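You operate a simulated robot arm through the tools that you are given. There is no shell and no other tool. Be economical: measure what you need, move in short steps, check, and stop when the job is done.

You are at the controls of a simulated robot arm. One attempt, no reset.

Task
Unclamp the brown lead and stand its end in the brown holder.
Fine: red switch off first, and it stays off; open the teal cover before the lead moves and leave it open; shut the orange toggle again. Where these are worked on the way, their far stop is far enough and under half their travel is too little: orange toggle.

Only the result counts: the job must be done as asked and must still hold three seconds after the hand-in. Knocking over, shifting, dropping, spilling or breaking anything else fails it. Lids that push on must go on centred and level and be pressed home; caps that screw on are set level and turned clockwise until they are tight.

Robot
A 7-joint arm with a two-finger parallel gripper on a trunk, on a base that drives. Base frame: it is fixed to the floor where the robot stands at the start and does not move with it; the origin is under the middle of the robot, x ahead of it, y to its left, z up; the surface under the hand at the start is at about z = 85. Units: cm, degrees, N and s.
With the tool pointing down near the work surface it reaches from about 28 to 72 cm from the robot's upright axis, wherever it stands. Its first joint turns from -166.0 to 166.0 degrees. Places, roughly: blue toggle [60, -30, 90]; brown holder [50, -30, 90]; orange toggle [60, 0, 90]; red switch [50, 20, 90]; teal cover [80, -10, 90]; white toggle [60, -10, 90]. Payload 3.43 kg.
The tool frame sits at the grasp point between the pads (the TCP): z along the fingers, y along the line on which they close. The tips reach 3 cm beyond it. Largest opening 9.4 cm; finger width 2.8, thickness 1; the body of the gripper, 5 by 9.6 cm, starts 5.5 cm behind the TCP.
Orientation is told as [roll, pitch, yaw] about the base's x, y, z axes, in that order, counted from this pose: with the fingers straight down and closing along the base's y, the tool's x points along the base's -x, its y along +y and its z along -z.

Tools
- The arm moves only by the tool jog_arm. Its argument "deltas" is a list that holds one entry, the list of rows, each a list of 7 numbers: the shift along the tool's x, y, z in cm, then the turn, a rotation vector about the tool's x, y, z in degrees, then the opening, from 0 (shut) to 1 (fully open). In form: [[[tx, ty, tz, wx, wy, wz, gripper], ...]]. A call has 1 to 20 rows; each row shifts and turns the commanded pose from where the row before left it, along the tool's axes as they then stand. Each row takes 0.2 s and may step no farther than 5 cm and 8.6 degrees from the row before; otherwise, or with a gripper value out of range, the whole call is refused. A pose out of reach is approached as far as the arm can. The call stops where the force on the tool passes 60 N (or 10 N more than at its start, if that is more) or the arm is blocked; 0.2 s more then pass. The fingers move at their own pace (about 10.8 cm/s each) and stop on an object; they squeeze with about 24 N. The grip force told is the motor's: it shows also when the fingers shut on nothing. Time passes only in rows, and 0.2 s behind the last, so rows that do not move let the fingers close. It gives the time, the measured TCP pose, the force on the tool (base axes), the opening and the grip force at its end, in the units of the frame above (readings bear some noise), with the torque about the TCP (base axes, N m) and any sound that the robot's microphone picked up, and new pictures: "pictures" is both (left out), scene, wrist or none.
- Cameras (640 x 400 px; columns grow to the right, rows downward): "scene" is now at [42.91, -4.73, 118.91]; the picture's right is [0.00, -0.99, -0.12], its down [-0.74, -0.08, 0.67] and it looks along [-0.68, 0.09, -0.73] (base axes); focal length 214 px, centre (320, 200). "wrist" rides on the gripper at [7.6, 1.4, -10.2] in the tool frame; the picture's right is [-0.18, 0.98, 0.00], its down [-0.75, -0.14, -0.64] and it looks along [-0.63, -0.12, 0.77] (tool axes); focal length 243 px, centre (320, 200). There is no depth. A picture from a camera that has moved, and an enlarged one, comes with that camera's place and axes in the base frame and with its lens. The place of the scene camera against the robot may be out by one fixed shift of up to 1.2 cm in any direction.
- lift_body(by): slides the trunk up (or, below 0, down) by that many cm; the arm and the scene camera ride with it, the base frame stays. It gives what a move gives, with no picture.
- steer(legs): drives the robot by 1 to 6 legs, each [ahead, left, turn to the left] in cm, cm and degrees, along the robot's own axes; the way and the turn of a leg run together, so that a leg with both is an arc; at most 150 cm and 180 degrees a leg. The arm and the cameras ride along, it lands a little off, and it stops where it bumps. It gives what a move gives, and a new picture of the scene camera.
- pan_tilt(pan, tilt): turns the head with the scene camera to pan (to the left, within 80 degrees either way) and tilt (down, from -29 to 69), counted from straight ahead of the robot. It gives what a move gives, and a new picture of the scene camera.
- inspect(camera, box): a new picture of the part [left, top, right, bottom] of that camera's present view, enlarged. The clock stands still meanwhile.
- close_job(): hands the job in; it is judged then, once.

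Go step by step. Nothing tells you exact positions but the pictures and the camera data: compare them with the known pose of the tool, close in by small moves and look again before you grip or let go. The budget is 120 turns and 260 pictures, counting those below and the enlarged ones. Unless the task says otherwise, let go and move clear before handing in.

The tools are called by a JSON object that holds its "op" and its "data". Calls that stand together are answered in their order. jog_arm: Moves the arm, as the interface text tells. Its arguments: {"type":"object","properties":{"deltas":{"type":"array"},"pictures":{"type":"string","enum":["both","scene","wrist","none"]}},"required":["deltas"]} The other tools are called the same way: lift_body (by) slides the trunk up or down; steer (legs) drives the base; pan_tilt (pan, tilt) turns the head that bears the scene camera; inspect (camera, box) takes an enlarged picture of a part of a camera's view; close_job () hands the job in.

At the start:

```text
clock: 0.0
ee_pos: [39.47, -5.52, 113.62]
tcp_rot: [0.0, 0.0, 0.0]
ft_force: [1.3, -0.6, 0.2]
wrist_torque: [-0.02, 0.01, 0.02]
opening: 9.42
grip_force: 0.0
trunk travel left (down, up): [-25.0, 34.0]
robot x, y, heading: [-0.29, -0.14, -0.2]
head pan, tilt: [6.7, 42.5]
```

scene: 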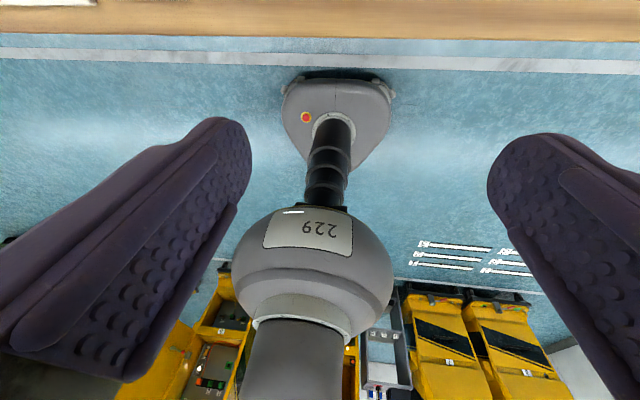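
wrist: 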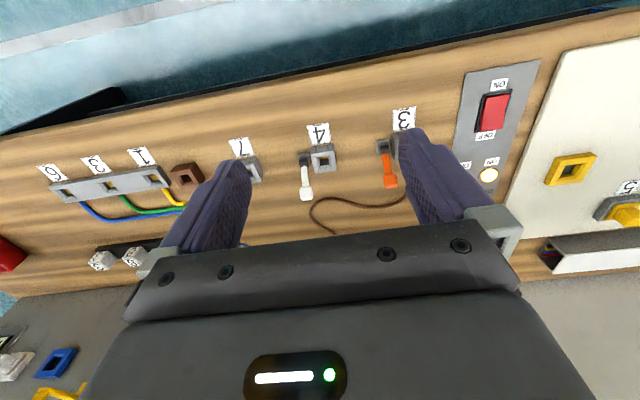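

The wrist view shows the bench upside down, with the red switch on the right, the orange toggle, a brown lead and a small brown holder. The scene view looks back at the robot itself, so I'll turn the head to see how it responds and enlarge the wrist view.

{"op": "pan_tilt", "data": {"pan": 0, "tilt": 20}}

{"op": "inspect", "data": {"camera": "wrist", "box": [280, 60, 520, 260]}}

{"op": "inspect", "data": {"camera": "wrist", "box": [0, 120, 280, 300]}}

```text
clock: 0.9
ee_pos: [39.41, -5.37, 113.61]
tcp_rot: [-0.1, 0.0, 0.0]
ft_force: [-0.5, 1.1, -0.6]
wrist_torque: [0.0, -0.03, 0.01]
opening: 9.42
grip_force: 0.0
trunk travel left (down, up): [-25.0, 34.0]
robot x, y, heading: [0.11, 0.13, 0.1]
head pan, tilt: [0.0, 20.0]
camera scene: at [46.4, -5.69, 117.87], right [0.0, -1.0, 0.0], down [-0.94, 0.0, 0.34], along [-0.34, 0.0, -0.94], focal length 214 px, centre (320, 200)
```

scene: 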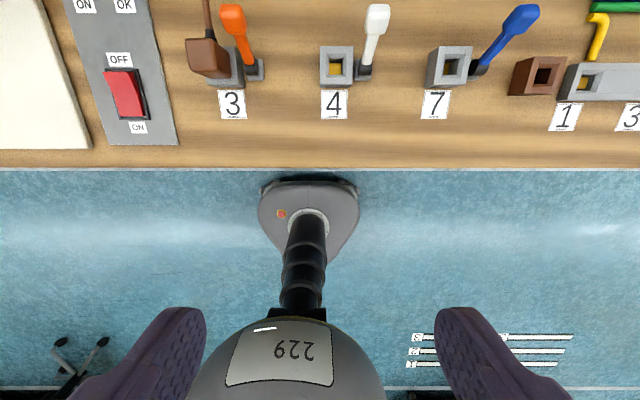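

```text
2.00 times, centred on (400, 160) of wrist
camera zoom: at [32.06, -4.06, 123.81], right [0.18, 0.98, 0.0], down [0.75, -0.14, 0.64], along [0.63, -0.12, -0.77], focal length 485 px, centre (160, 280)
```

zoom: 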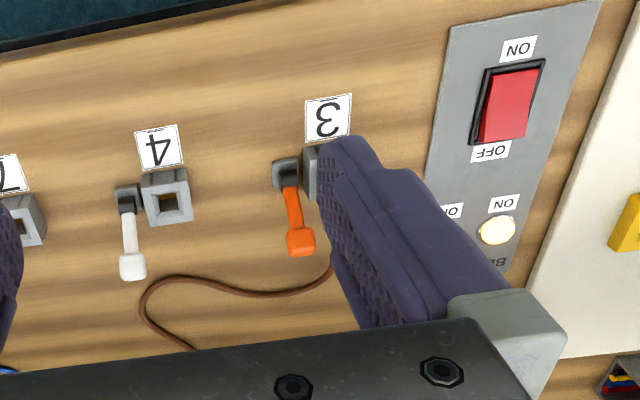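

```text
2.22 times, centred on (140, 210) of wrist
camera zoom: at [32.06, -4.06, 123.81], right [0.18, 0.98, 0.0], down [0.75, -0.14, 0.64], along [0.63, -0.12, -0.77], focal length 539 px, centre (720, 178)
```

zoom: 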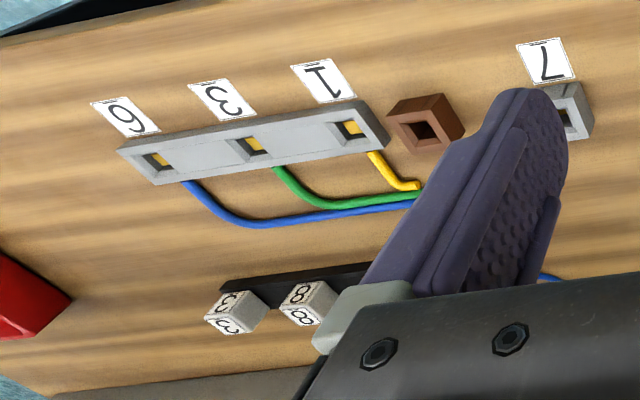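

The head camera looks straight down at tilt 0, so I'll tilt it forward to see the bench properly.

{"op": "pan_tilt", "data": {"pan": 0, "tilt": -10}}

```text
clock: 1.8
ee_pos: [39.47, -5.33, 113.6]
tcp_rot: [0.0, 0.0, 0.0]
ft_force: [-0.5, 0.9, 0.3]
wrist_torque: [0.02, -0.01, 0.02]
opening: 9.37
grip_force: 0.1
trunk travel left (down, up): [-25.0, 34.0]
robot x, y, heading: [-0.04, 0.11, -0.1]
head pan, tilt: [0.0, -10.0]
camera scene: at [51.16, -5.69, 118.74], right [0.0, -1.0, 0.0], down [-0.98, 0.0, -0.17], along [0.17, 0.0, -0.98], focal length 214 px, centre (320, 200)
```

scene: 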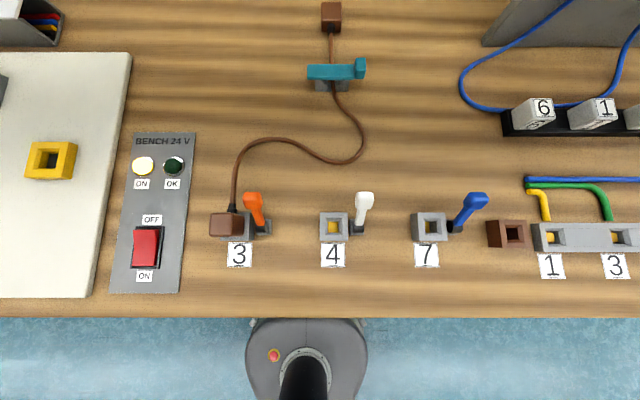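

Now the whole bench is visible: the lead's plug sits in terminal 3 with the orange toggle, the teal cover straddles the cable, and the brown holder is at right. I'll enlarge the relevant parts.

{"op": "inspect", "data": {"camera": "scene", "box": [200, 160, 320, 280]}}

{"op": "inspect", "data": {"camera": "scene", "box": [280, 40, 400, 120]}}

{"op": "inspect", "data": {"camera": "scene", "box": [400, 170, 560, 280]}}

{"op": "inspect", "data": {"camera": "scene", "box": [100, 120, 220, 300]}}

```text
3.33 times, centred on (260, 220) of scene
camera zoom: at [51.16, -5.69, 118.74], right [0.0, -1.0, 0.0], down [-0.98, 0.0, -0.17], along [0.17, 0.0, -0.98], focal length 715 px, centre (520, 133)
```

zoom: 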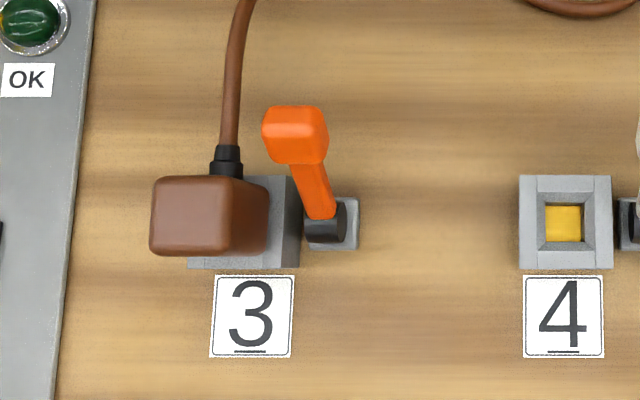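

```text
5.00 times, centred on (340, 80) of scene
camera zoom: at [51.16, -5.69, 118.74], right [0.0, -1.0, 0.0], down [-0.98, 0.0, -0.17], along [0.17, 0.0, -0.98], focal length 1072 px, centre (220, 800)
```

zoom: 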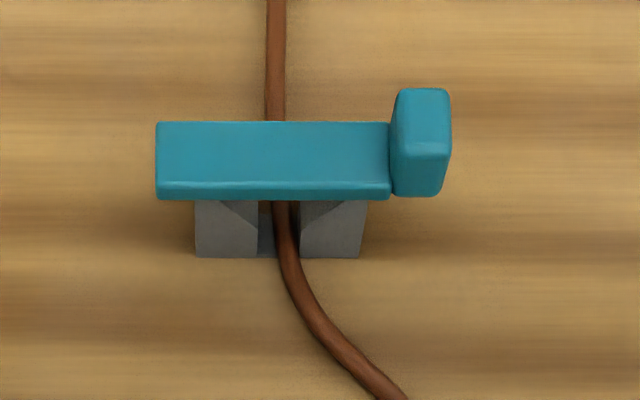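

```text
3.64 times, centred on (480, 225) of scene
camera zoom: at [51.16, -5.69, 118.74], right [0.0, -1.0, 0.0], down [-0.98, 0.0, -0.17], along [0.17, 0.0, -0.98], focal length 780 px, centre (-262, 109)
```

zoom: 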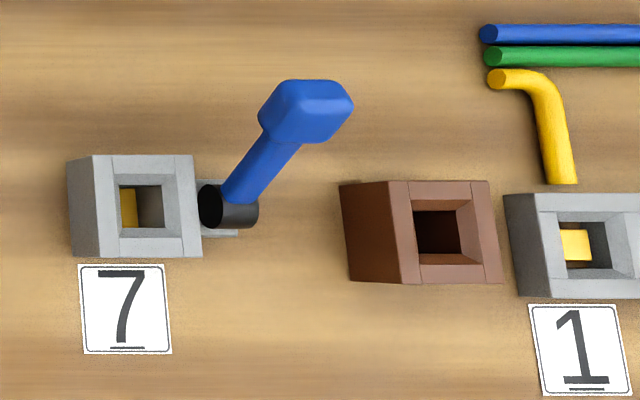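

```text
2.22 times, centred on (160, 210) of scene
camera zoom: at [51.16, -5.69, 118.74], right [0.0, -1.0, 0.0], down [-0.98, 0.0, -0.17], along [0.17, 0.0, -0.98], focal length 477 px, centre (676, 178)
```

zoom: 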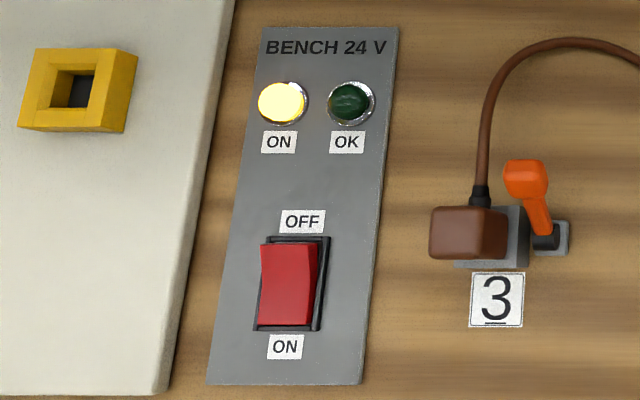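

The red rocker is ON (lamp lit); its far end is OFF at about x=52, y=20. I'll bring the closed fingers above that end and check.

{"op": "jog_arm", "data": {"deltas": [[[-1.5, 3.1, 2.3, 0, 0, 0, 0], [-1.5, 3.1, 2.3, 0, 0, 0, 0], [-1.6, 3.15, 2.3, 0, 0, 0, 0], [-1.6, 3.15, 2.3, 0, 0, 0, 0], [-1.6, 3.15, 2.3, 0, 0, 0, 0], [-1.6, 3.15, 2.3, 0, 0, 0, 0], [-1.6, 3.15, 2.3, 0, 0, 0, 0], [-1.5, 3.15, 2.3, 0, 0, 0, 0], [0, 0, 0, 0, 0, 0, 0]]]}}

```text
clock: 3.8
ee_pos: [52.19, 19.5, 95.16]
tcp_rot: [0.0, 0.0, 0.1]
ft_force: [-0.8, -0.2, 0.9]
wrist_torque: [0.0, 0.02, -0.07]
opening: 0.0
grip_force: 23.6
trunk travel left (down, up): [-25.0, 34.0]
robot x, y, heading: [-0.26, -0.08, -0.2]
head pan, tilt: [0.0, -10.0]
camera scene: at [63.83, 19.35, 100.31], right [0.0, -1.0, 0.0], down [-0.98, 0.0, -0.17], along [0.17, 0.0, -0.98], focal length 214 px, centre (320, 200)
camera wrist: at [44.73, 20.99, 105.38], right [0.18, 0.98, 0.0], down [0.75, -0.14, 0.64], along [0.63, -0.12, -0.77], focal length 243 px, centre (320, 200)
```

scene: 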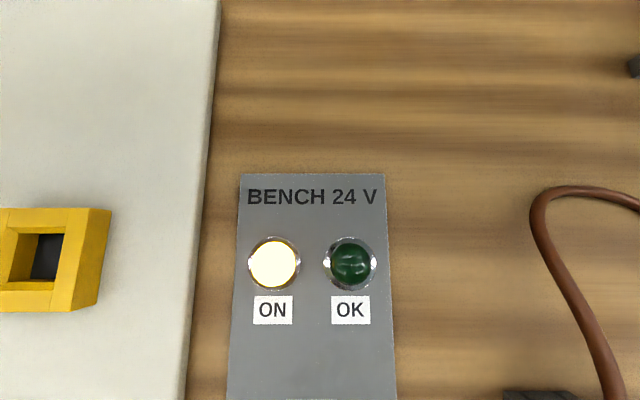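
wrist: 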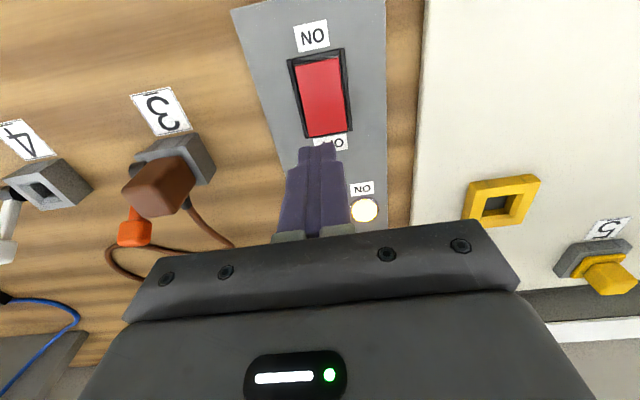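

The fingertips are just past the OFF end; I'll shift slightly back and go down, watching force and sound.

{"op": "jog_arm", "data": {"deltas": [[[0.6, 0.5, 1.5, 0, 0, 0, 0], [0, 0, 1.0, 0, 0, 0, 0], [0, 0, 0.6, 0, 0, 0, 0], [0, 0, 0.4, 0, 0, 0, 0], [0, 0, 0.4, 0, 0, 0, 0]]], "pictures": "wrist"}}

```text
clock: 5.0
ee_pos: [51.42, 20.15, 91.42]
tcp_rot: [-0.1, -0.1, 0.1]
ft_force: [0.8, 0.2, -0.6]
wrist_torque: [0.01, 0.03, -0.01]
opening: 0.0
grip_force: 24.2
trunk travel left (down, up): [-25.0, 34.0]
robot x, y, heading: [-0.16, -0.4, 0.0]
head pan, tilt: [0.0, -10.0]
camera wrist: at [43.98, 21.51, 101.63], right [0.18, 0.98, 0.0], down [0.75, -0.14, 0.64], along [0.63, -0.12, -0.77], focal length 243 px, centre (320, 200)
```

wrist: 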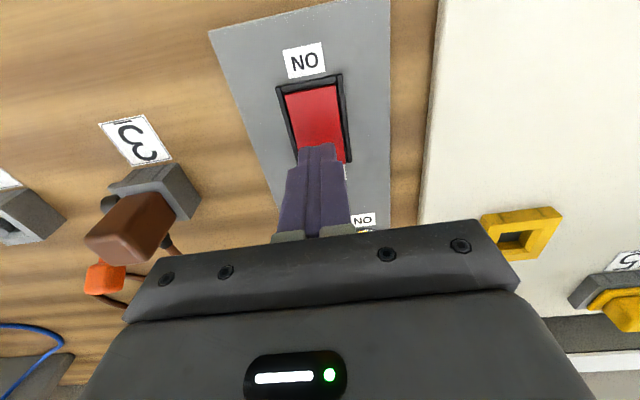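

{"op": "jog_arm", "data": {"deltas": [[[0, 0.1, 0.4, 0, 0, 0, 0], [0, 0, 0.4, 0, 0, 0, 0], [0, 0, 0.3, 0, 0, 0, 0], [0, 0, 0.3, 0, 0, 0, 0], [0, 0, 0.3, 0, 0, 0, 0]]], "pictures": "wrist"}}

```text
clock: 6.2
ee_pos: [51.41, 20.23, 89.68]
tcp_rot: [0.1, 0.1, 0.1]
ft_force: [-0.5, -0.7, 1.3]
wrist_torque: [-0.02, -0.03, -0.01]
opening: 0.01
grip_force: 24.0
trunk travel left (down, up): [-25.0, 34.0]
robot x, y, heading: [-0.0, -0.27, -0.0]
head pan, tilt: [0.0, -10.0]
camera wrist: at [44.02, 21.63, 99.82], right [0.18, 0.98, 0.0], down [0.75, -0.14, 0.64], along [0.63, -0.12, -0.77], focal length 243 px, centre (320, 200)
```

wrist: 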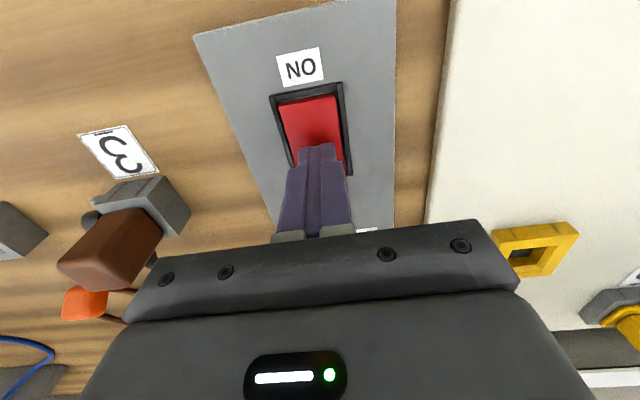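

{"op": "jog_arm", "data": {"deltas": [[[0, 0, 0.2, 0, 0, 0, 0], [0, 0, 0.2, 0, 0, 0, 0], [0, 0, 0.2, 0, 0, 0, 0], [0, 0, 0.2, 0, 0, 0, 0], [0, 0, 0.2, 0, 0, 0, 0]]], "pictures": "wrist"}}

```text
clock: 7.2
ee_pos: [51.44, 20.22, 89.48]
tcp_rot: [0.2, -0.6, 0.0]
ft_force: [-13.0, -5.3, 31.9]
wrist_torque: [-0.24, 0.69, -0.01]
opening: 0.0
grip_force: 24.0
trunk travel left (down, up): [-25.0, 34.0]
robot x, y, heading: [-0.09, 0.18, -0.1]
head pan, tilt: [0.0, -10.0]
stopped in row 4: the force on the tool passed its limit at 65 N (the readings are from after the stop); the commanded pose is now the measured one
camera wrist: at [43.86, 21.56, 99.63], right [0.18, 0.98, 0.01], down [0.75, -0.14, 0.65], along [0.64, -0.11, -0.76], focal length 243 px, centre (320, 200)
```

wrist: 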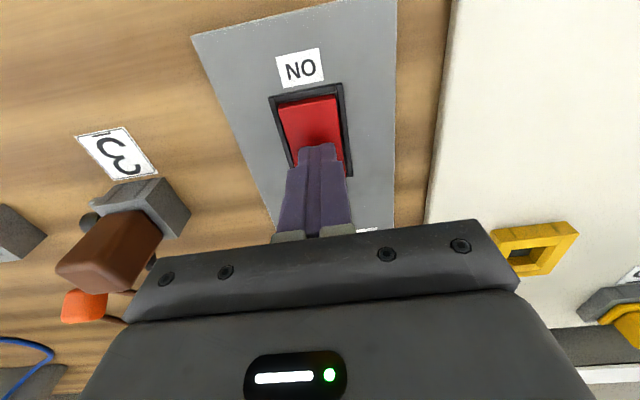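

It stopped hard at about 86.5 with no click; I'll back up and look at the rocker and lamp.

{"op": "jog_arm", "data": {"deltas": [[[0, 0, -3, 0, 0, 0, 0], [4, 0, -2.5, 0, 0, 0, 0], [3, 0, -2, 0, 0, 0, 0]]]}}

```text
clock: 8.0
ee_pos: [44.55, 20.28, 96.7]
tcp_rot: [0.3, -0.4, 0.0]
ft_force: [-0.6, 0.3, 0.5]
wrist_torque: [0.02, -0.03, -0.01]
opening: 0.0
grip_force: 23.5
trunk travel left (down, up): [-25.0, 34.0]
robot x, y, heading: [-0.17, 0.26, -0.1]
head pan, tilt: [0.0, -10.0]
camera scene: at [56.2, 20.01, 101.96], right [0.0, -1.0, 0.0], down [-0.98, 0.0, -0.18], along [0.18, 0.0, -0.98], focal length 214 px, centre (320, 200)
camera wrist: at [37.05, 21.62, 106.88], right [0.18, 0.98, 0.0], down [0.75, -0.14, 0.65], along [0.64, -0.12, -0.76], focal length 243 px, centre (320, 200)
```

scene: 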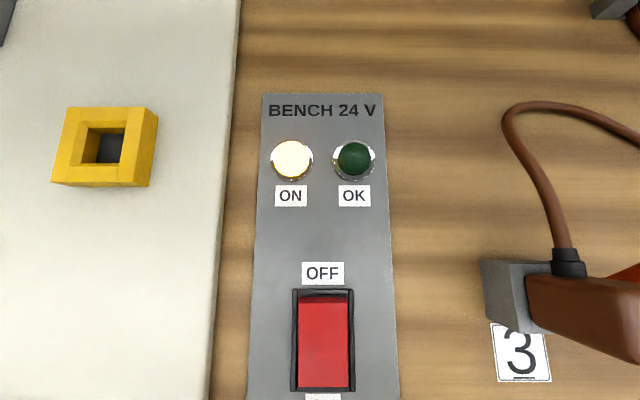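
wrist: 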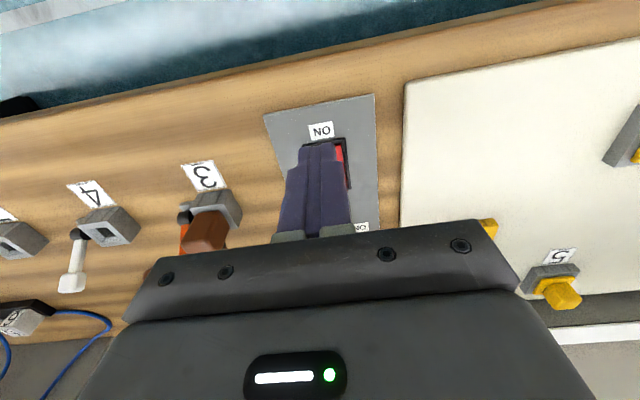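

The contact was close to the rocker's pivot. I'll tilt the fingers so a corner leads, and press nearer the far (OFF) edge.

{"op": "jog_arm", "data": {"deltas": [[[-4.1, -0.1, 1.5, 0, 0, 0, 0], [-4.1, -0.1, 1.5, 0, 0, 0, 0], [0, 0, 0, 0, -6.67, 0, 0], [0, 0, 0, 0, -6.67, 0, 0], [0, 0, 0, 0, -6.67, 0, 0], [0, 0, 0, 0, 0, 0, 0]]]}}

```text
clock: 9.4
ee_pos: [52.76, 20.07, 93.84]
tcp_rot: [0.2, -20.5, -0.1]
ft_force: [1.1, 1.2, -0.8]
wrist_torque: [0.05, 0.0, 0.0]
opening: 0.0
grip_force: 24.1
trunk travel left (down, up): [-25.0, 34.0]
robot x, y, heading: [-0.0, 0.1, -0.1]
head pan, tilt: [0.0, -10.0]
camera scene: at [62.06, 19.77, 102.98], right [0.0, -1.0, 0.0], down [-0.86, 0.0, -0.51], along [0.51, 0.0, -0.86], focal length 214 px, centre (320, 200)
camera wrist: at [42.24, 21.4, 100.64], right [0.17, 0.98, 0.07], down [0.48, -0.14, 0.86], along [0.86, -0.12, -0.5], focal length 243 px, centre (320, 200)
```

scene: 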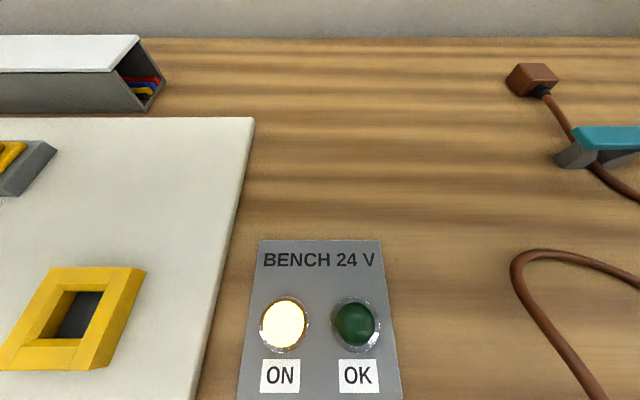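
wrist: 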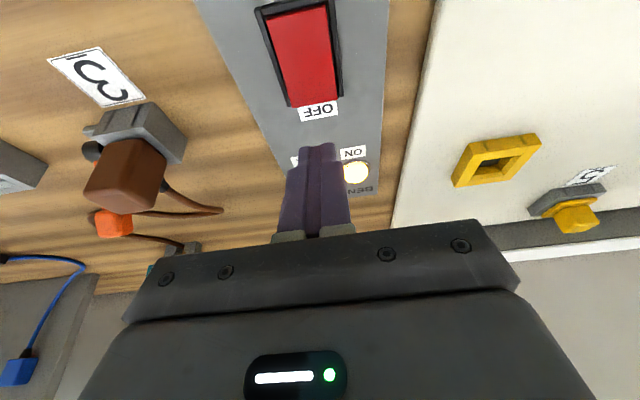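

{"op": "jog_arm", "data": {"deltas": [[[0.51, -0.1, 1.41, 0, 0, 0, 0], [0.34, 0, 0.94, 0, 0, 0, 0], [0.171, 0, 0.47, 0, 0, 0, 0], [0.1, 0, 0.28, 0, 0, 0, 0], [0.1, 0, 0.28, 0, 0, 0, 0], [0.1, 0, 0.28, 0, 0, 0, 0], [0.1, 0, 0.28, 0, 0, 0, 0]]]}}

```text
clock: 11.0
ee_pos: [52.91, 20.19, 89.43]
tcp_rot: [0.2, -20.7, 0.0]
ft_force: [0.0, -0.2, 11.0]
wrist_torque: [-0.04, 0.0, 0.0]
opening: 0.0
grip_force: 24.2
trunk travel left (down, up): [-25.0, 34.0]
robot x, y, heading: [0.17, -0.27, -0.2]
head pan, tilt: [0.0, -10.0]
camera scene: at [62.1, 19.76, 98.76], right [0.0, -1.0, 0.0], down [-0.86, 0.0, -0.51], along [0.51, 0.0, -0.86], focal length 214 px, centre (320, 200)
camera wrist: at [42.29, 21.38, 96.38], right [0.17, 0.98, 0.07], down [0.48, -0.14, 0.87], along [0.86, -0.12, -0.5], focal length 243 px, centre (320, 200)
```

scene: 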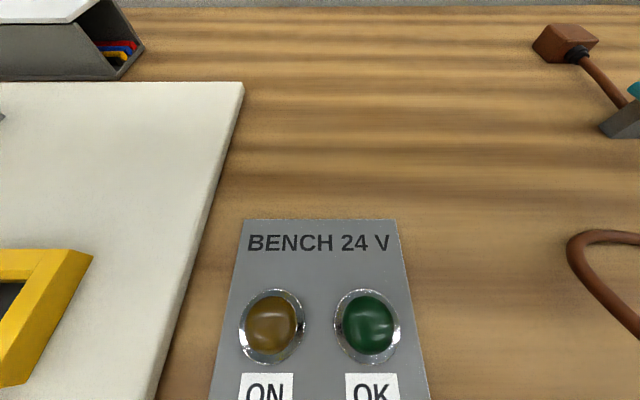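
wrist: 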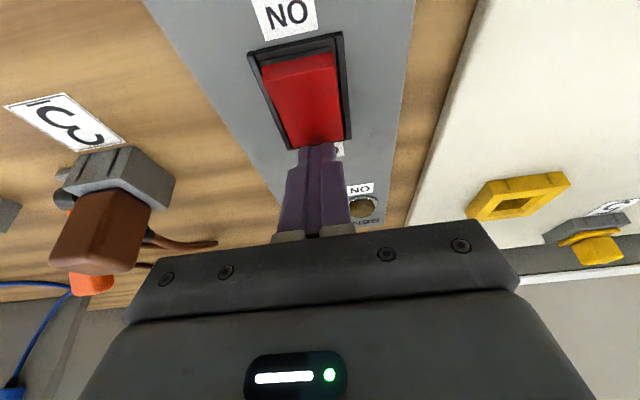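

The lamp is out, so the switch is off. I'll raise the hand, level it, and drive a bit closer so the teal cover is in reach.

{"op": "jog_arm", "data": {"deltas": [[[-0.7, 0, -1.9, 0, 0, 0, 0], [-1.03, 0, -2.8, 0, 0, 0, 0], [-1.03, 0, -2.8, 0, 0, 0, 0], [-1.03, 0, -2.8, 0, 0, 0, 0], [0, 0, 0, 0, 6.67, 0, 0], [0, 0, 0, 0, 6.67, 0, 0], [0, 0, 0, 0, 6.67, 0, 0], [4, -4, 0, 0, 0, 0, 0], [3, -4, 0, 0, 0, 0, 0], [0, -4.5, 0, 0, 0, 0, 0], [0, -4.5, 0, 0, 0, 0, 0], [0, -4.5, 0, 0, 0, 0, 0]]], "pictures": "none"}}

{"op": "steer", "data": {"legs": [[13, 0, 0]]}}

```text
refused: row 8 steps farther than a row can; nothing moved
```

```text
clock: 12.2
ee_pos: [65.79, 20.21, 89.35]
tcp_rot: [0.2, -20.5, 0.0]
ft_force: [-0.6, 0.4, 0.9]
wrist_torque: [-0.01, 0.0, -0.01]
opening: 0.03
grip_force: 24.1
trunk travel left (down, up): [-25.0, 34.0]
robot x, y, heading: [13.09, 0.38, -0.2]
head pan, tilt: [0.0, -10.0]
camera scene: at [74.97, 19.88, 98.55], right [0.0, -1.0, 0.0], down [-0.86, 0.0, -0.51], along [0.51, 0.0, -0.86], focal length 214 px, centre (320, 200)
```

scene: 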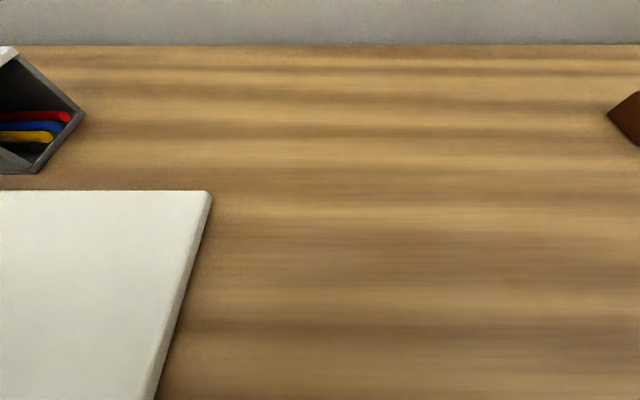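

The jog was refused but the drive went through with the hand low; nothing reports contact. I'll lift straight up and check the panel.

{"op": "jog_arm", "data": {"deltas": [[[-1.03, 0, -2.8, 0, 0, 0, 0], [-1.03, 0, -2.8, 0, 0, 0, 0], [-1.03, 0, -2.8, 0, 0, 0, 0], [-1.03, 0, -2.8, 0, 0, 0, 0], [-1.03, 0, -2.8, 0, 0, 0, 0], [0, 0, 0, 0, 6.67, 0, 0], [0, 0, 0, 0, 6.67, 0, 0], [0, 0, 0, 0, 6.67, 0, 0], [4.5, 0, -0.5, 0, 0, 0, 0], [4.5, 0, -0.5, 0, 0, 0, 0], [2.5, 0, -1, 0, 0, 0, 0]]]}}

```text
clock: 14.7
ee_pos: [53.98, 19.82, 106.14]
tcp_rot: [0.2, -0.4, 0.1]
ft_force: [-0.3, 0.3, -0.7]
wrist_torque: [0.03, 0.02, 0.01]
opening: 0.0
grip_force: 24.4
trunk travel left (down, up): [-25.0, 34.0]
robot x, y, heading: [12.55, 0.04, -0.0]
head pan, tilt: [0.0, -10.0]
camera scene: at [65.63, 19.63, 111.4], right [0.0, -1.0, 0.0], down [-0.98, 0.0, -0.18], along [0.18, 0.0, -0.98], focal length 214 px, centre (320, 200)
camera wrist: at [46.48, 21.19, 116.32], right [0.18, 0.98, 0.0], down [0.75, -0.14, 0.65], along [0.64, -0.11, -0.76], focal length 243 px, centre (320, 200)
```

scene: 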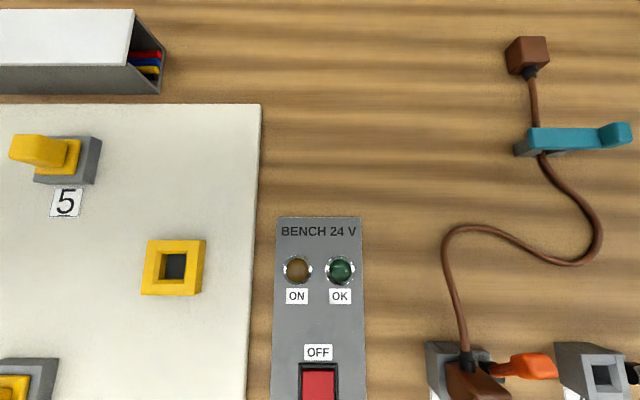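
wrist: 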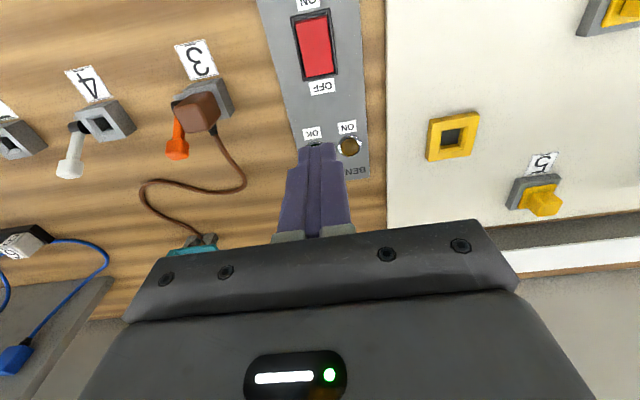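

The panel is fine and the lamp is off. Next I'll move over toward the teal cover for a close look.

{"op": "jog_arm", "data": {"deltas": [[[-1.5, -4.114, 0.3, 0, 0, 0, 0], [-1.5, -4.114, 0.3, 0, 0, 0, 0], [-1.5, -4.114, 0.3, 0, 0, 0, 0], [-1.5, -4.114, 0.3, 0, 0, 0, 0], [-1.5, -4.114, 0.3, 0, 0, 0, 0], [-1.5, -4.114, 0.3, 0, 0, 0, 0], [-1.5, -4.114, 0.3, 0, 0, 0, 0], [0, 0, 0, 0, 0, 0, 0.3]]]}}

{"op": "inspect", "data": {"camera": "scene", "box": [220, 120, 420, 260]}}

{"op": "inspect", "data": {"camera": "wrist", "box": [200, 20, 440, 240]}}

```text
clock: 16.4
ee_pos: [64.65, -8.67, 104.08]
tcp_rot: [0.2, -0.4, 0.1]
ft_force: [-0.1, -0.1, -0.6]
wrist_torque: [0.0, 0.0, 0.0]
opening: 2.8
grip_force: 0.1
trunk travel left (down, up): [-25.0, 34.0]
robot x, y, heading: [12.57, 0.34, 0.0]
head pan, tilt: [0.0, -10.0]
camera scene: at [76.22, -8.95, 109.17], right [0.0, -1.0, 0.0], down [-0.98, 0.0, -0.18], along [0.18, 0.0, -0.98], focal length 214 px, centre (320, 200)
camera wrist: at [57.07, -7.4, 114.09], right [0.18, 0.98, 0.0], down [0.75, -0.14, 0.65], along [0.64, -0.11, -0.76], focal length 243 px, centre (320, 200)
```

scene: 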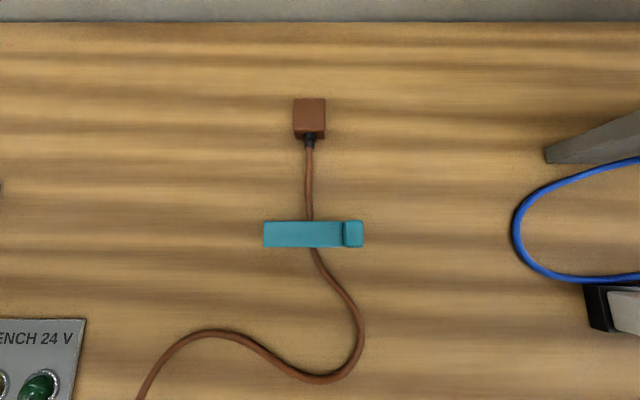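
wrist: 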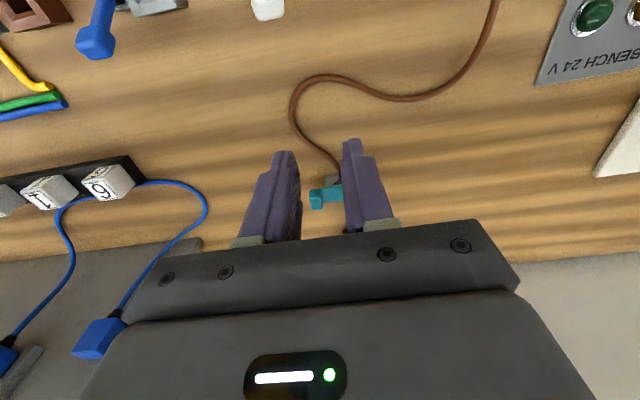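

```text
2.86 times, centred on (320, 190) of scene
camera zoom: at [76.22, -8.95, 109.17], right [0.0, -1.0, 0.0], down [-0.98, 0.0, -0.18], along [0.18, 0.0, -0.98], focal length 613 px, centre (320, 229)
```

zoom: 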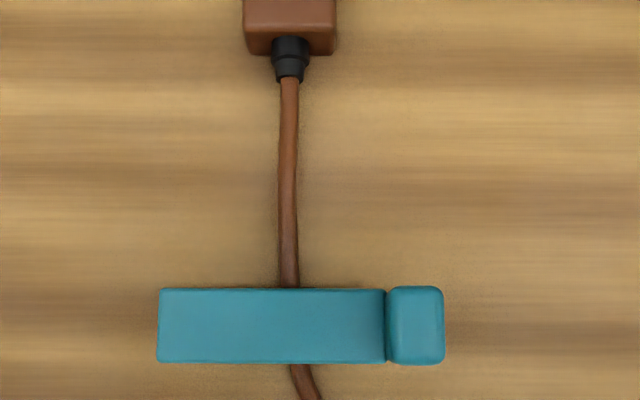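

```text
1.82 times, centred on (320, 130) of wrist
camera zoom: at [57.07, -7.4, 114.09], right [0.18, 0.98, 0.0], down [0.75, -0.14, 0.65], along [0.64, -0.11, -0.76], focal length 441 px, centre (320, 327)
```

zoom: 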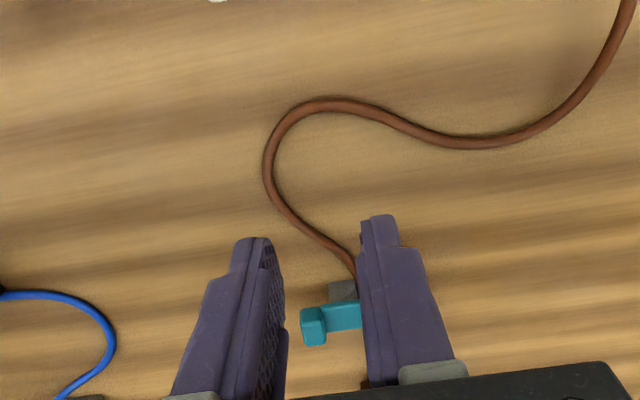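

The teal bar runs along y with its lifting tab at the -y end (about x 77.7, y -12, z 89-90), so it hinges at the +y end. I'll turn the hand a quarter so the fingers close along x across the tab.

{"op": "jog_arm", "data": {"deltas": [[[-1, 0, 0, 0, 0, -8.18, 0.5], [-1, 0, 0, 0, 0, -8.18, 0.5], [-1, 0, 0, 0, 0, -8.18, 0.5], [-1, 0, 0, 0, 0, -8.18, 0.5], [-1, 0, 0, 0, 0, -8.18, 0.5], [-1, 0, 0, 0, 0, -8.18, 0.5], [0, 0, 0, 0, 0, -8.18, 0.5], [0, 0, 0, 0, 0, -8.18, 0.5], [0, 0, 0, 0, 0, -8.18, 0.5], [0, 0, 0, 0, 0, -8.18, 0.5], [0, 0, 0, 0, 0, -8.2, 0.5], [0, 0, 0, 0, 0, 0, 0.5]]]}}

```text
clock: 19.1
ee_pos: [69.98, -6.56, 104.14]
tcp_rot: [-0.4, -0.3, 90.2]
ft_force: [-0.2, 0.5, -0.5]
wrist_torque: [0.01, -0.03, 0.06]
opening: 4.72
grip_force: 0.0
trunk travel left (down, up): [-25.0, 34.0]
robot x, y, heading: [12.81, -0.01, 0.3]
head pan, tilt: [0.0, -10.0]
camera scene: at [69.08, 5.62, 109.31], right [1.0, 0.0, 0.01], down [0.0, -0.98, -0.18], along [0.01, 0.18, -0.98], focal length 214 px, centre (320, 200)
camera wrist: at [68.73, -14.35, 114.29], right [-0.98, 0.18, -0.01], down [0.13, 0.75, 0.65], along [0.12, 0.63, -0.76], focal length 243 px, centre (320, 200)
```

scene: 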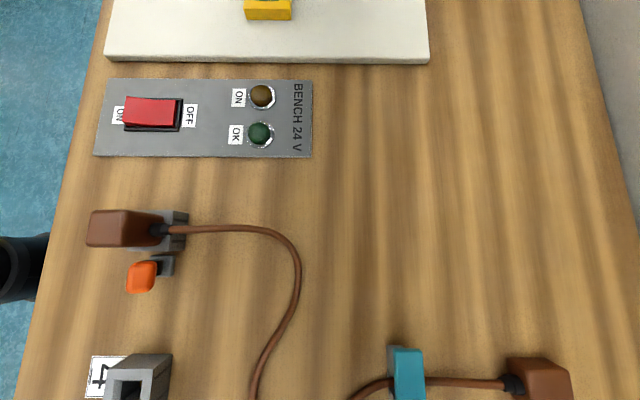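
wrist: 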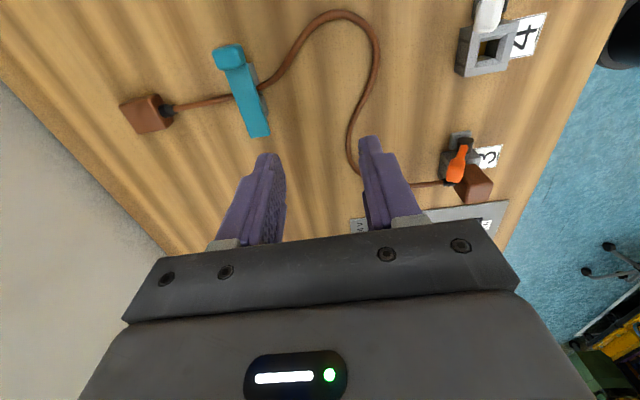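

The wrist view puts the tab at about (77.6, -11.8). I'll move above it with the fingers open.

{"op": "jog_arm", "data": {"deltas": [[[1.75, -2.55, 2, 0, 0, 0, 0.5], [1.75, -2.55, 2, 0, 0, 0, 0.5], [1.75, -2.55, 2, 0, 0, 0, 0.5], [0, 0, 0, 0, 0, 0, 0.5]]]}}

{"op": "inspect", "data": {"camera": "wrist", "box": [240, 80, 420, 200]}}

```text
clock: 20.1
ee_pos: [77.85, -11.92, 98.0]
tcp_rot: [-0.5, -0.3, 90.1]
ft_force: [-0.5, 0.3, 0.3]
wrist_torque: [-0.02, 0.04, 0.04]
opening: 4.72
grip_force: 0.1
trunk travel left (down, up): [-25.0, 34.0]
robot x, y, heading: [12.91, 0.14, 0.1]
head pan, tilt: [0.0, -10.0]
camera scene: at [76.9, 0.36, 103.23], right [1.0, 0.0, 0.01], down [0.0, -0.98, -0.18], along [0.01, 0.18, -0.98], focal length 214 px, centre (320, 200)
camera wrist: at [76.52, -19.6, 108.21], right [-0.98, 0.18, -0.01], down [0.14, 0.75, 0.65], along [0.12, 0.63, -0.76], focal length 243 px, centre (320, 200)
```

scene: 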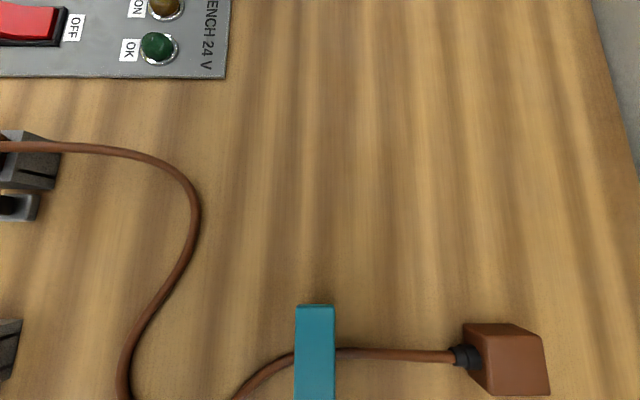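
wrist: 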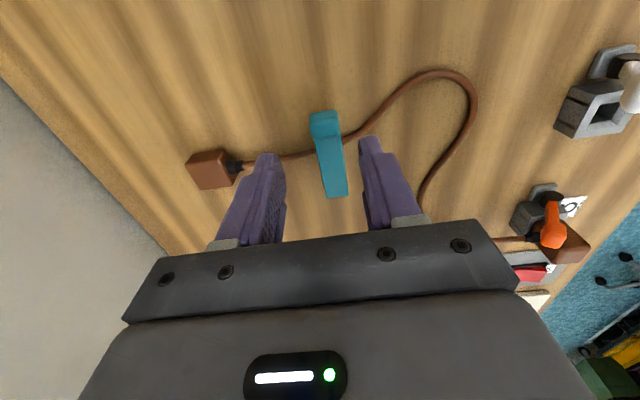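

```text
3.33 times, centred on (330, 140) of wrist
camera zoom: at [76.52, -19.6, 108.21], right [-0.98, 0.18, -0.01], down [0.14, 0.75, 0.65], along [0.12, 0.63, -0.76], focal length 809 px, centre (287, 400)
```

zoom: 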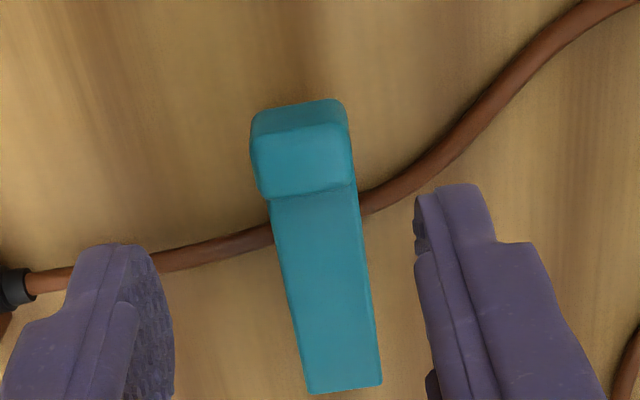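

{"op": "jog_arm", "data": {"deltas": [[[0.25, 0.2, 3.5, 0, 0, 0, 0.5], [0, 0, 2.5, 0, 0, 0, 0.5], [0, 0, 1.0, 0, 0, 0, 0.5], [0, 0, 0.8, 0, 0, 0, 0.5]]]}}

{"op": "inspect", "data": {"camera": "wrist", "box": [220, 80, 440, 220]}}

```text
clock: 21.1
ee_pos: [77.56, -12.01, 90.32]
tcp_rot: [-0.3, -0.2, 90.1]
ft_force: [-0.4, 0.2, -0.5]
wrist_torque: [0.02, 0.01, 0.02]
opening: 4.71
grip_force: 0.1
trunk travel left (down, up): [-25.0, 34.0]
robot x, y, heading: [13.04, 0.19, 0.1]
head pan, tilt: [0.0, -10.0]
camera scene: at [76.66, 0.2, 95.56], right [1.0, 0.0, 0.01], down [0.0, -0.98, -0.18], along [0.01, 0.18, -0.98], focal length 214 px, centre (320, 200)
camera wrist: at [76.27, -19.76, 100.54], right [-0.98, 0.18, -0.01], down [0.14, 0.75, 0.65], along [0.12, 0.63, -0.76], focal length 243 px, centre (320, 200)
```

scene: 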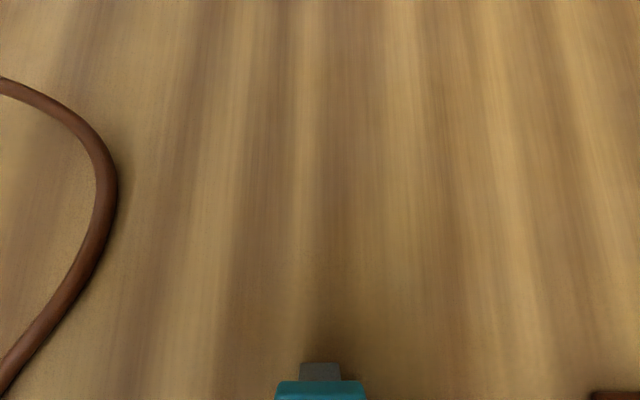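
wrist: 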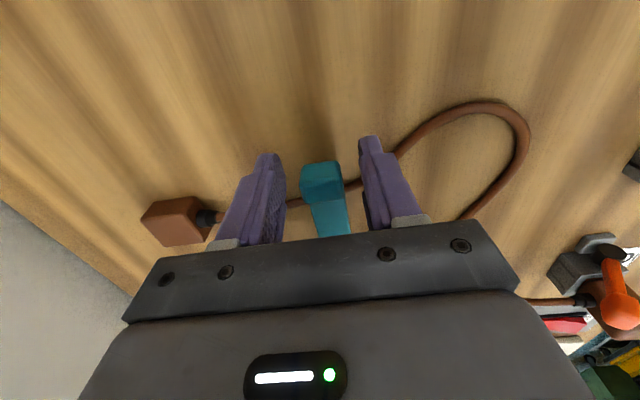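

```text
2.86 times, centred on (330, 150) of wrist
camera zoom: at [76.27, -19.76, 100.54], right [-0.98, 0.18, -0.01], down [0.14, 0.75, 0.65], along [0.12, 0.63, -0.76], focal length 693 px, centre (291, 343)
```

zoom: 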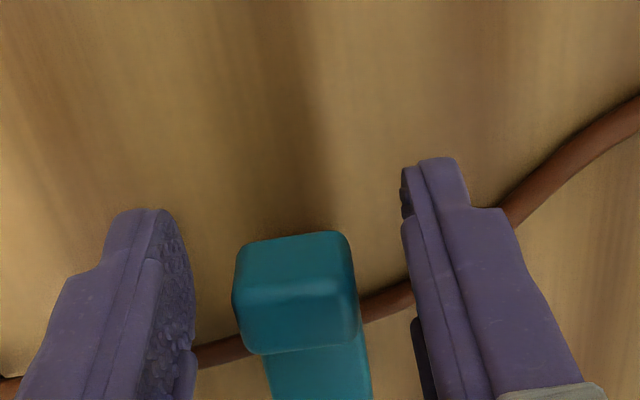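

The tab is centred between the fingers. I'll close on it.

{"op": "jog_arm", "data": {"deltas": [[[0, 0, 0, 0, 0, 0, 0.2], [0, 0, 0, 0, 0, 0, 0.1], [0, 0, 0, 0, 0, 0, 0.1]]], "pictures": "wrist"}}

```text
clock: 21.9
ee_pos: [77.56, -12.03, 90.42]
tcp_rot: [-0.4, -0.2, 90.1]
ft_force: [-0.4, 0.3, -2.1]
wrist_torque: [-0.14, -0.02, 0.03]
opening: 2.75
grip_force: 45.3
trunk travel left (down, up): [-25.0, 34.0]
robot x, y, heading: [12.86, -0.12, -0.1]
head pan, tilt: [0.0, -10.0]
camera wrist: at [76.27, -19.76, 100.56], right [-0.98, 0.18, -0.01], down [0.14, 0.75, 0.65], along [0.12, 0.63, -0.76], focal length 243 px, centre (320, 200)
```

wrist: 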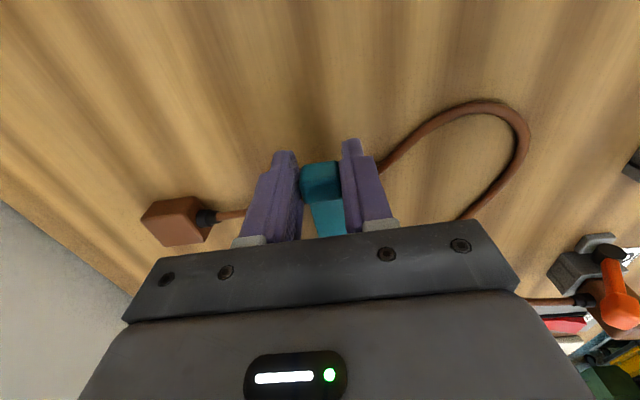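

{"op": "jog_arm", "data": {"deltas": [[[-0.3, 0, -0.95, 0, 0, 0, 0.1], [-0.34, 0, -0.94, 0, 0, 0, 0.1], [-0.5, 0, -0.83, 0, 0, 0, 0.1], [-0.6, 0, -0.83, 0, 0, 0, 0.1]]]}}

```text
clock: 22.9
ee_pos: [77.5, -10.93, 93.87]
tcp_rot: [-0.4, 0.0, 89.9]
ft_force: [-5.1, -20.2, -9.3]
wrist_torque: [-1.68, 0.21, 0.1]
opening: 2.36
grip_force: 45.0
trunk travel left (down, up): [-25.0, 34.0]
robot x, y, heading: [13.02, -0.43, -0.0]
head pan, tilt: [0.0, -10.0]
camera scene: at [76.68, 1.37, 99.09], right [1.0, 0.0, 0.01], down [0.0, -0.98, -0.18], along [0.01, 0.18, -0.98], focal length 214 px, centre (320, 200)
camera wrist: at [76.24, -18.58, 104.1], right [-0.98, 0.19, -0.01], down [0.14, 0.75, 0.64], along [0.12, 0.63, -0.76], focal length 243 px, centre (320, 200)
```

scene: 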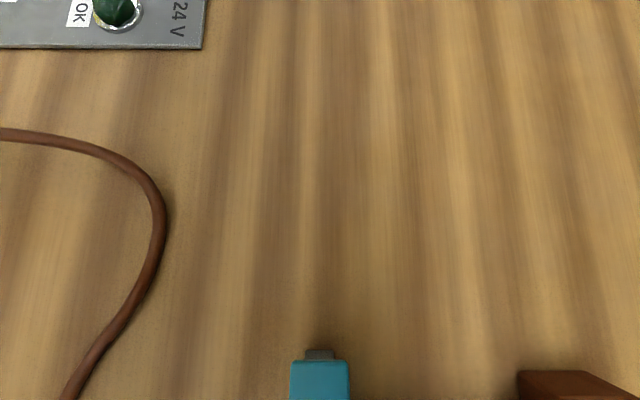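
wrist: 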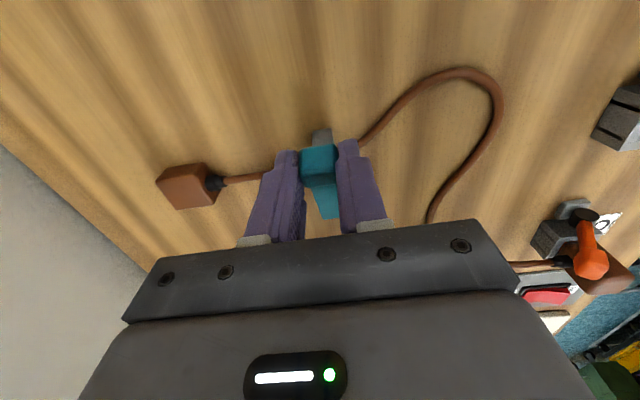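

The cover is lifting, but side force is building. I'll look closely before continuing.

{"op": "inspect", "data": {"camera": "wrist", "box": [230, 100, 430, 250]}}

{"op": "inspect", "data": {"camera": "scene", "box": [240, 320, 400, 400]}}

```text
2.67 times, centred on (330, 175) of wrist
camera zoom: at [76.24, -18.58, 104.1], right [-0.98, 0.19, -0.01], down [0.14, 0.75, 0.64], along [0.12, 0.63, -0.76], focal length 647 px, centre (293, 267)
```

zoom: 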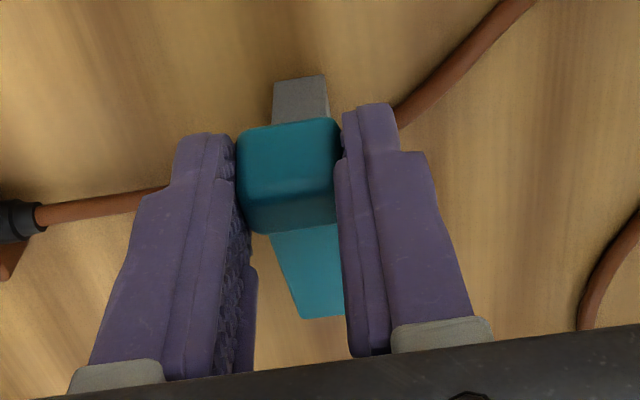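

```text
4.00 times, centred on (320, 360) of scene
camera zoom: at [76.68, 1.37, 99.09], right [1.0, 0.0, 0.01], down [0.0, -0.98, -0.18], along [0.01, 0.18, -0.98], focal length 858 px, centre (320, -440)
```

zoom: 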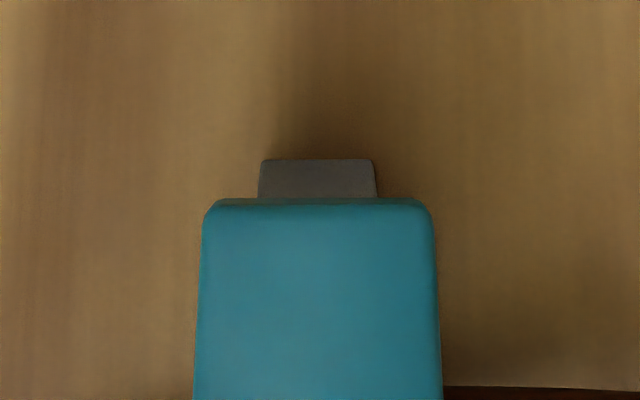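

The cover is up roughly 25° and the pads resist its rotation. I'll rotate the hand with the cover to relieve the torque.

{"op": "jog_arm", "data": {"deltas": [[[0.1, 0, 0, 0, 8, 0, 0.1], [0, 0, 0, 0, 8, 0, 0.1], [0, 0, 0, 0, 8, 0, 0.1]]]}}

```text
clock: 23.6
ee_pos: [77.56, -9.77, 94.05]
tcp_rot: [-0.6, 23.6, 90.1]
ft_force: [-0.1, 19.4, 9.1]
wrist_torque: [1.57, 0.45, -0.16]
opening: 2.35
grip_force: 45.6
trunk travel left (down, up): [-25.0, 34.0]
robot x, y, heading: [13.01, -0.15, 0.2]
head pan, tilt: [0.0, -10.0]
camera scene: at [76.6, 3.25, 93.66], right [1.0, 0.01, 0.01], down [0.0, -0.97, 0.24], along [0.01, -0.24, -0.97], focal length 214 px, centre (320, 200)
camera wrist: at [76.2, -12.72, 106.33], right [-0.98, 0.16, -0.08], down [0.13, 0.95, 0.29], along [0.13, 0.27, -0.95], focal length 243 px, centre (320, 200)
```

scene: 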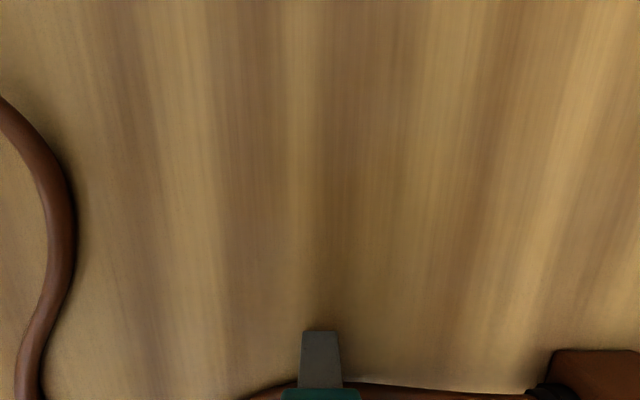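
wrist: 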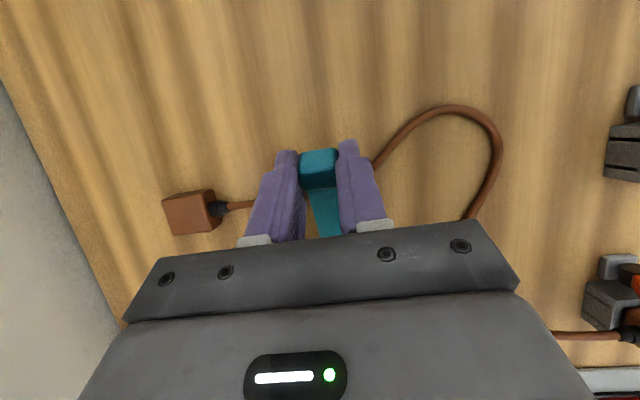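

The tab sits near the fingertips, so turning about the tool point dragged it back; I'll shift +y to relieve that.

{"op": "jog_arm", "data": {"deltas": [[[-0.55, 0, -0.25, 0, 0, 0, 0.1], [-0.55, 0, -0.25, 0, 0, 0, 0.1], [0, 0, 0, 0, 0, 0, 0.1]]], "pictures": "none"}}

```text
clock: 24.4
ee_pos: [77.58, -9.81, 93.93]
tcp_rot: [-0.5, 24.0, 89.7]
ft_force: [7.7, -15.2, 5.4]
wrist_torque: [-0.49, 0.13, 0.11]
opening: 2.35
grip_force: 45.6
trunk travel left (down, up): [-25.0, 34.0]
robot x, y, heading: [12.95, 0.01, 0.3]
head pan, tilt: [0.0, -10.0]
```

{"op": "jog_arm", "data": {"deltas": [[[-0.46, 0, -1.03, 0, 8, 0, 0.1], [-0.46, 0, -1.03, 0, 8, 0, 0.1], [-0.46, 0, -1.03, 0, 8, 0, 0.1]]]}}

{"op": "inspect", "data": {"camera": "wrist", "box": [230, 100, 430, 250]}}

```text
clock: 25.2
ee_pos: [77.69, -6.88, 95.93]
tcp_rot: [-0.7, 47.9, 89.4]
ft_force: [19.1, -26.6, 22.3]
wrist_torque: [-1.29, 0.11, -0.02]
opening: 2.37
grip_force: 45.0
trunk travel left (down, up): [-25.0, 34.0]
robot x, y, heading: [13.17, -0.32, -0.2]
head pan, tilt: [0.0, -10.0]
camera scene: at [76.75, 4.61, 90.25], right [1.0, 0.0, 0.01], down [-0.01, -0.79, 0.61], along [0.01, -0.61, -0.79], focal length 214 px, centre (320, 200)
camera wrist: at [76.19, -4.47, 108.38], right [-0.98, 0.12, -0.15], down [0.14, 0.98, -0.13], along [0.13, -0.15, -0.98], focal length 243 px, centre (320, 200)
```

scene: 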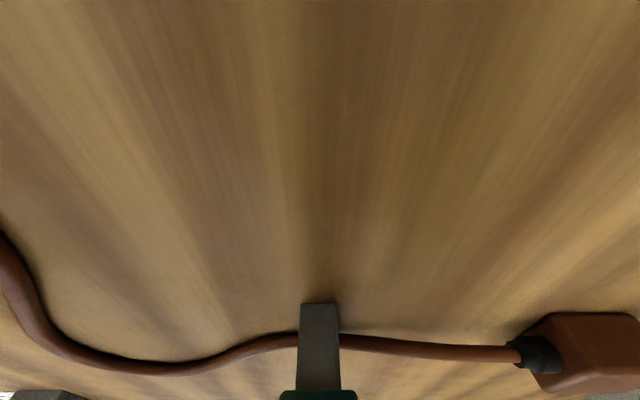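
wrist: 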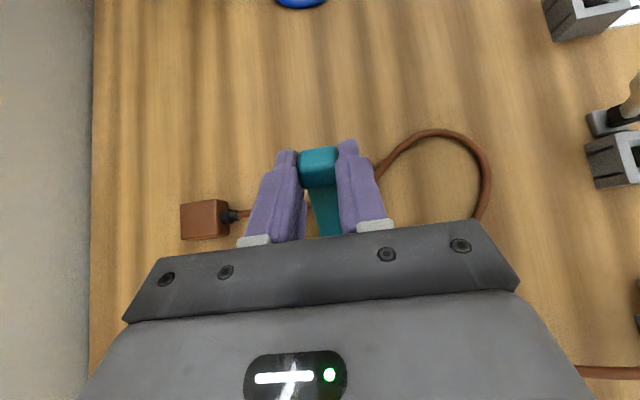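

```text
2.67 times, centred on (330, 175) of wrist
camera zoom: at [76.19, -4.47, 108.38], right [-0.98, 0.12, -0.15], down [0.14, 0.98, -0.13], along [0.13, -0.15, -0.98], focal length 647 px, centre (293, 267)
```

zoom: 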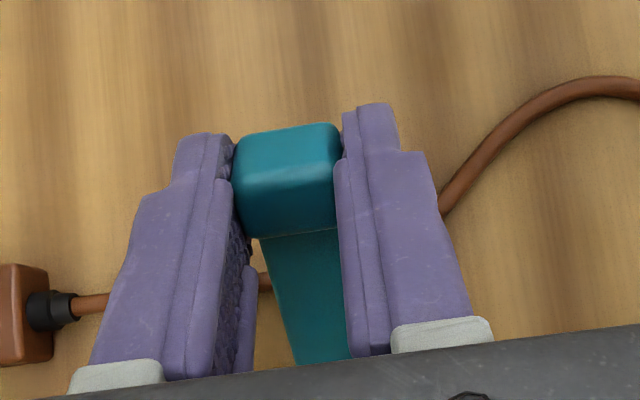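

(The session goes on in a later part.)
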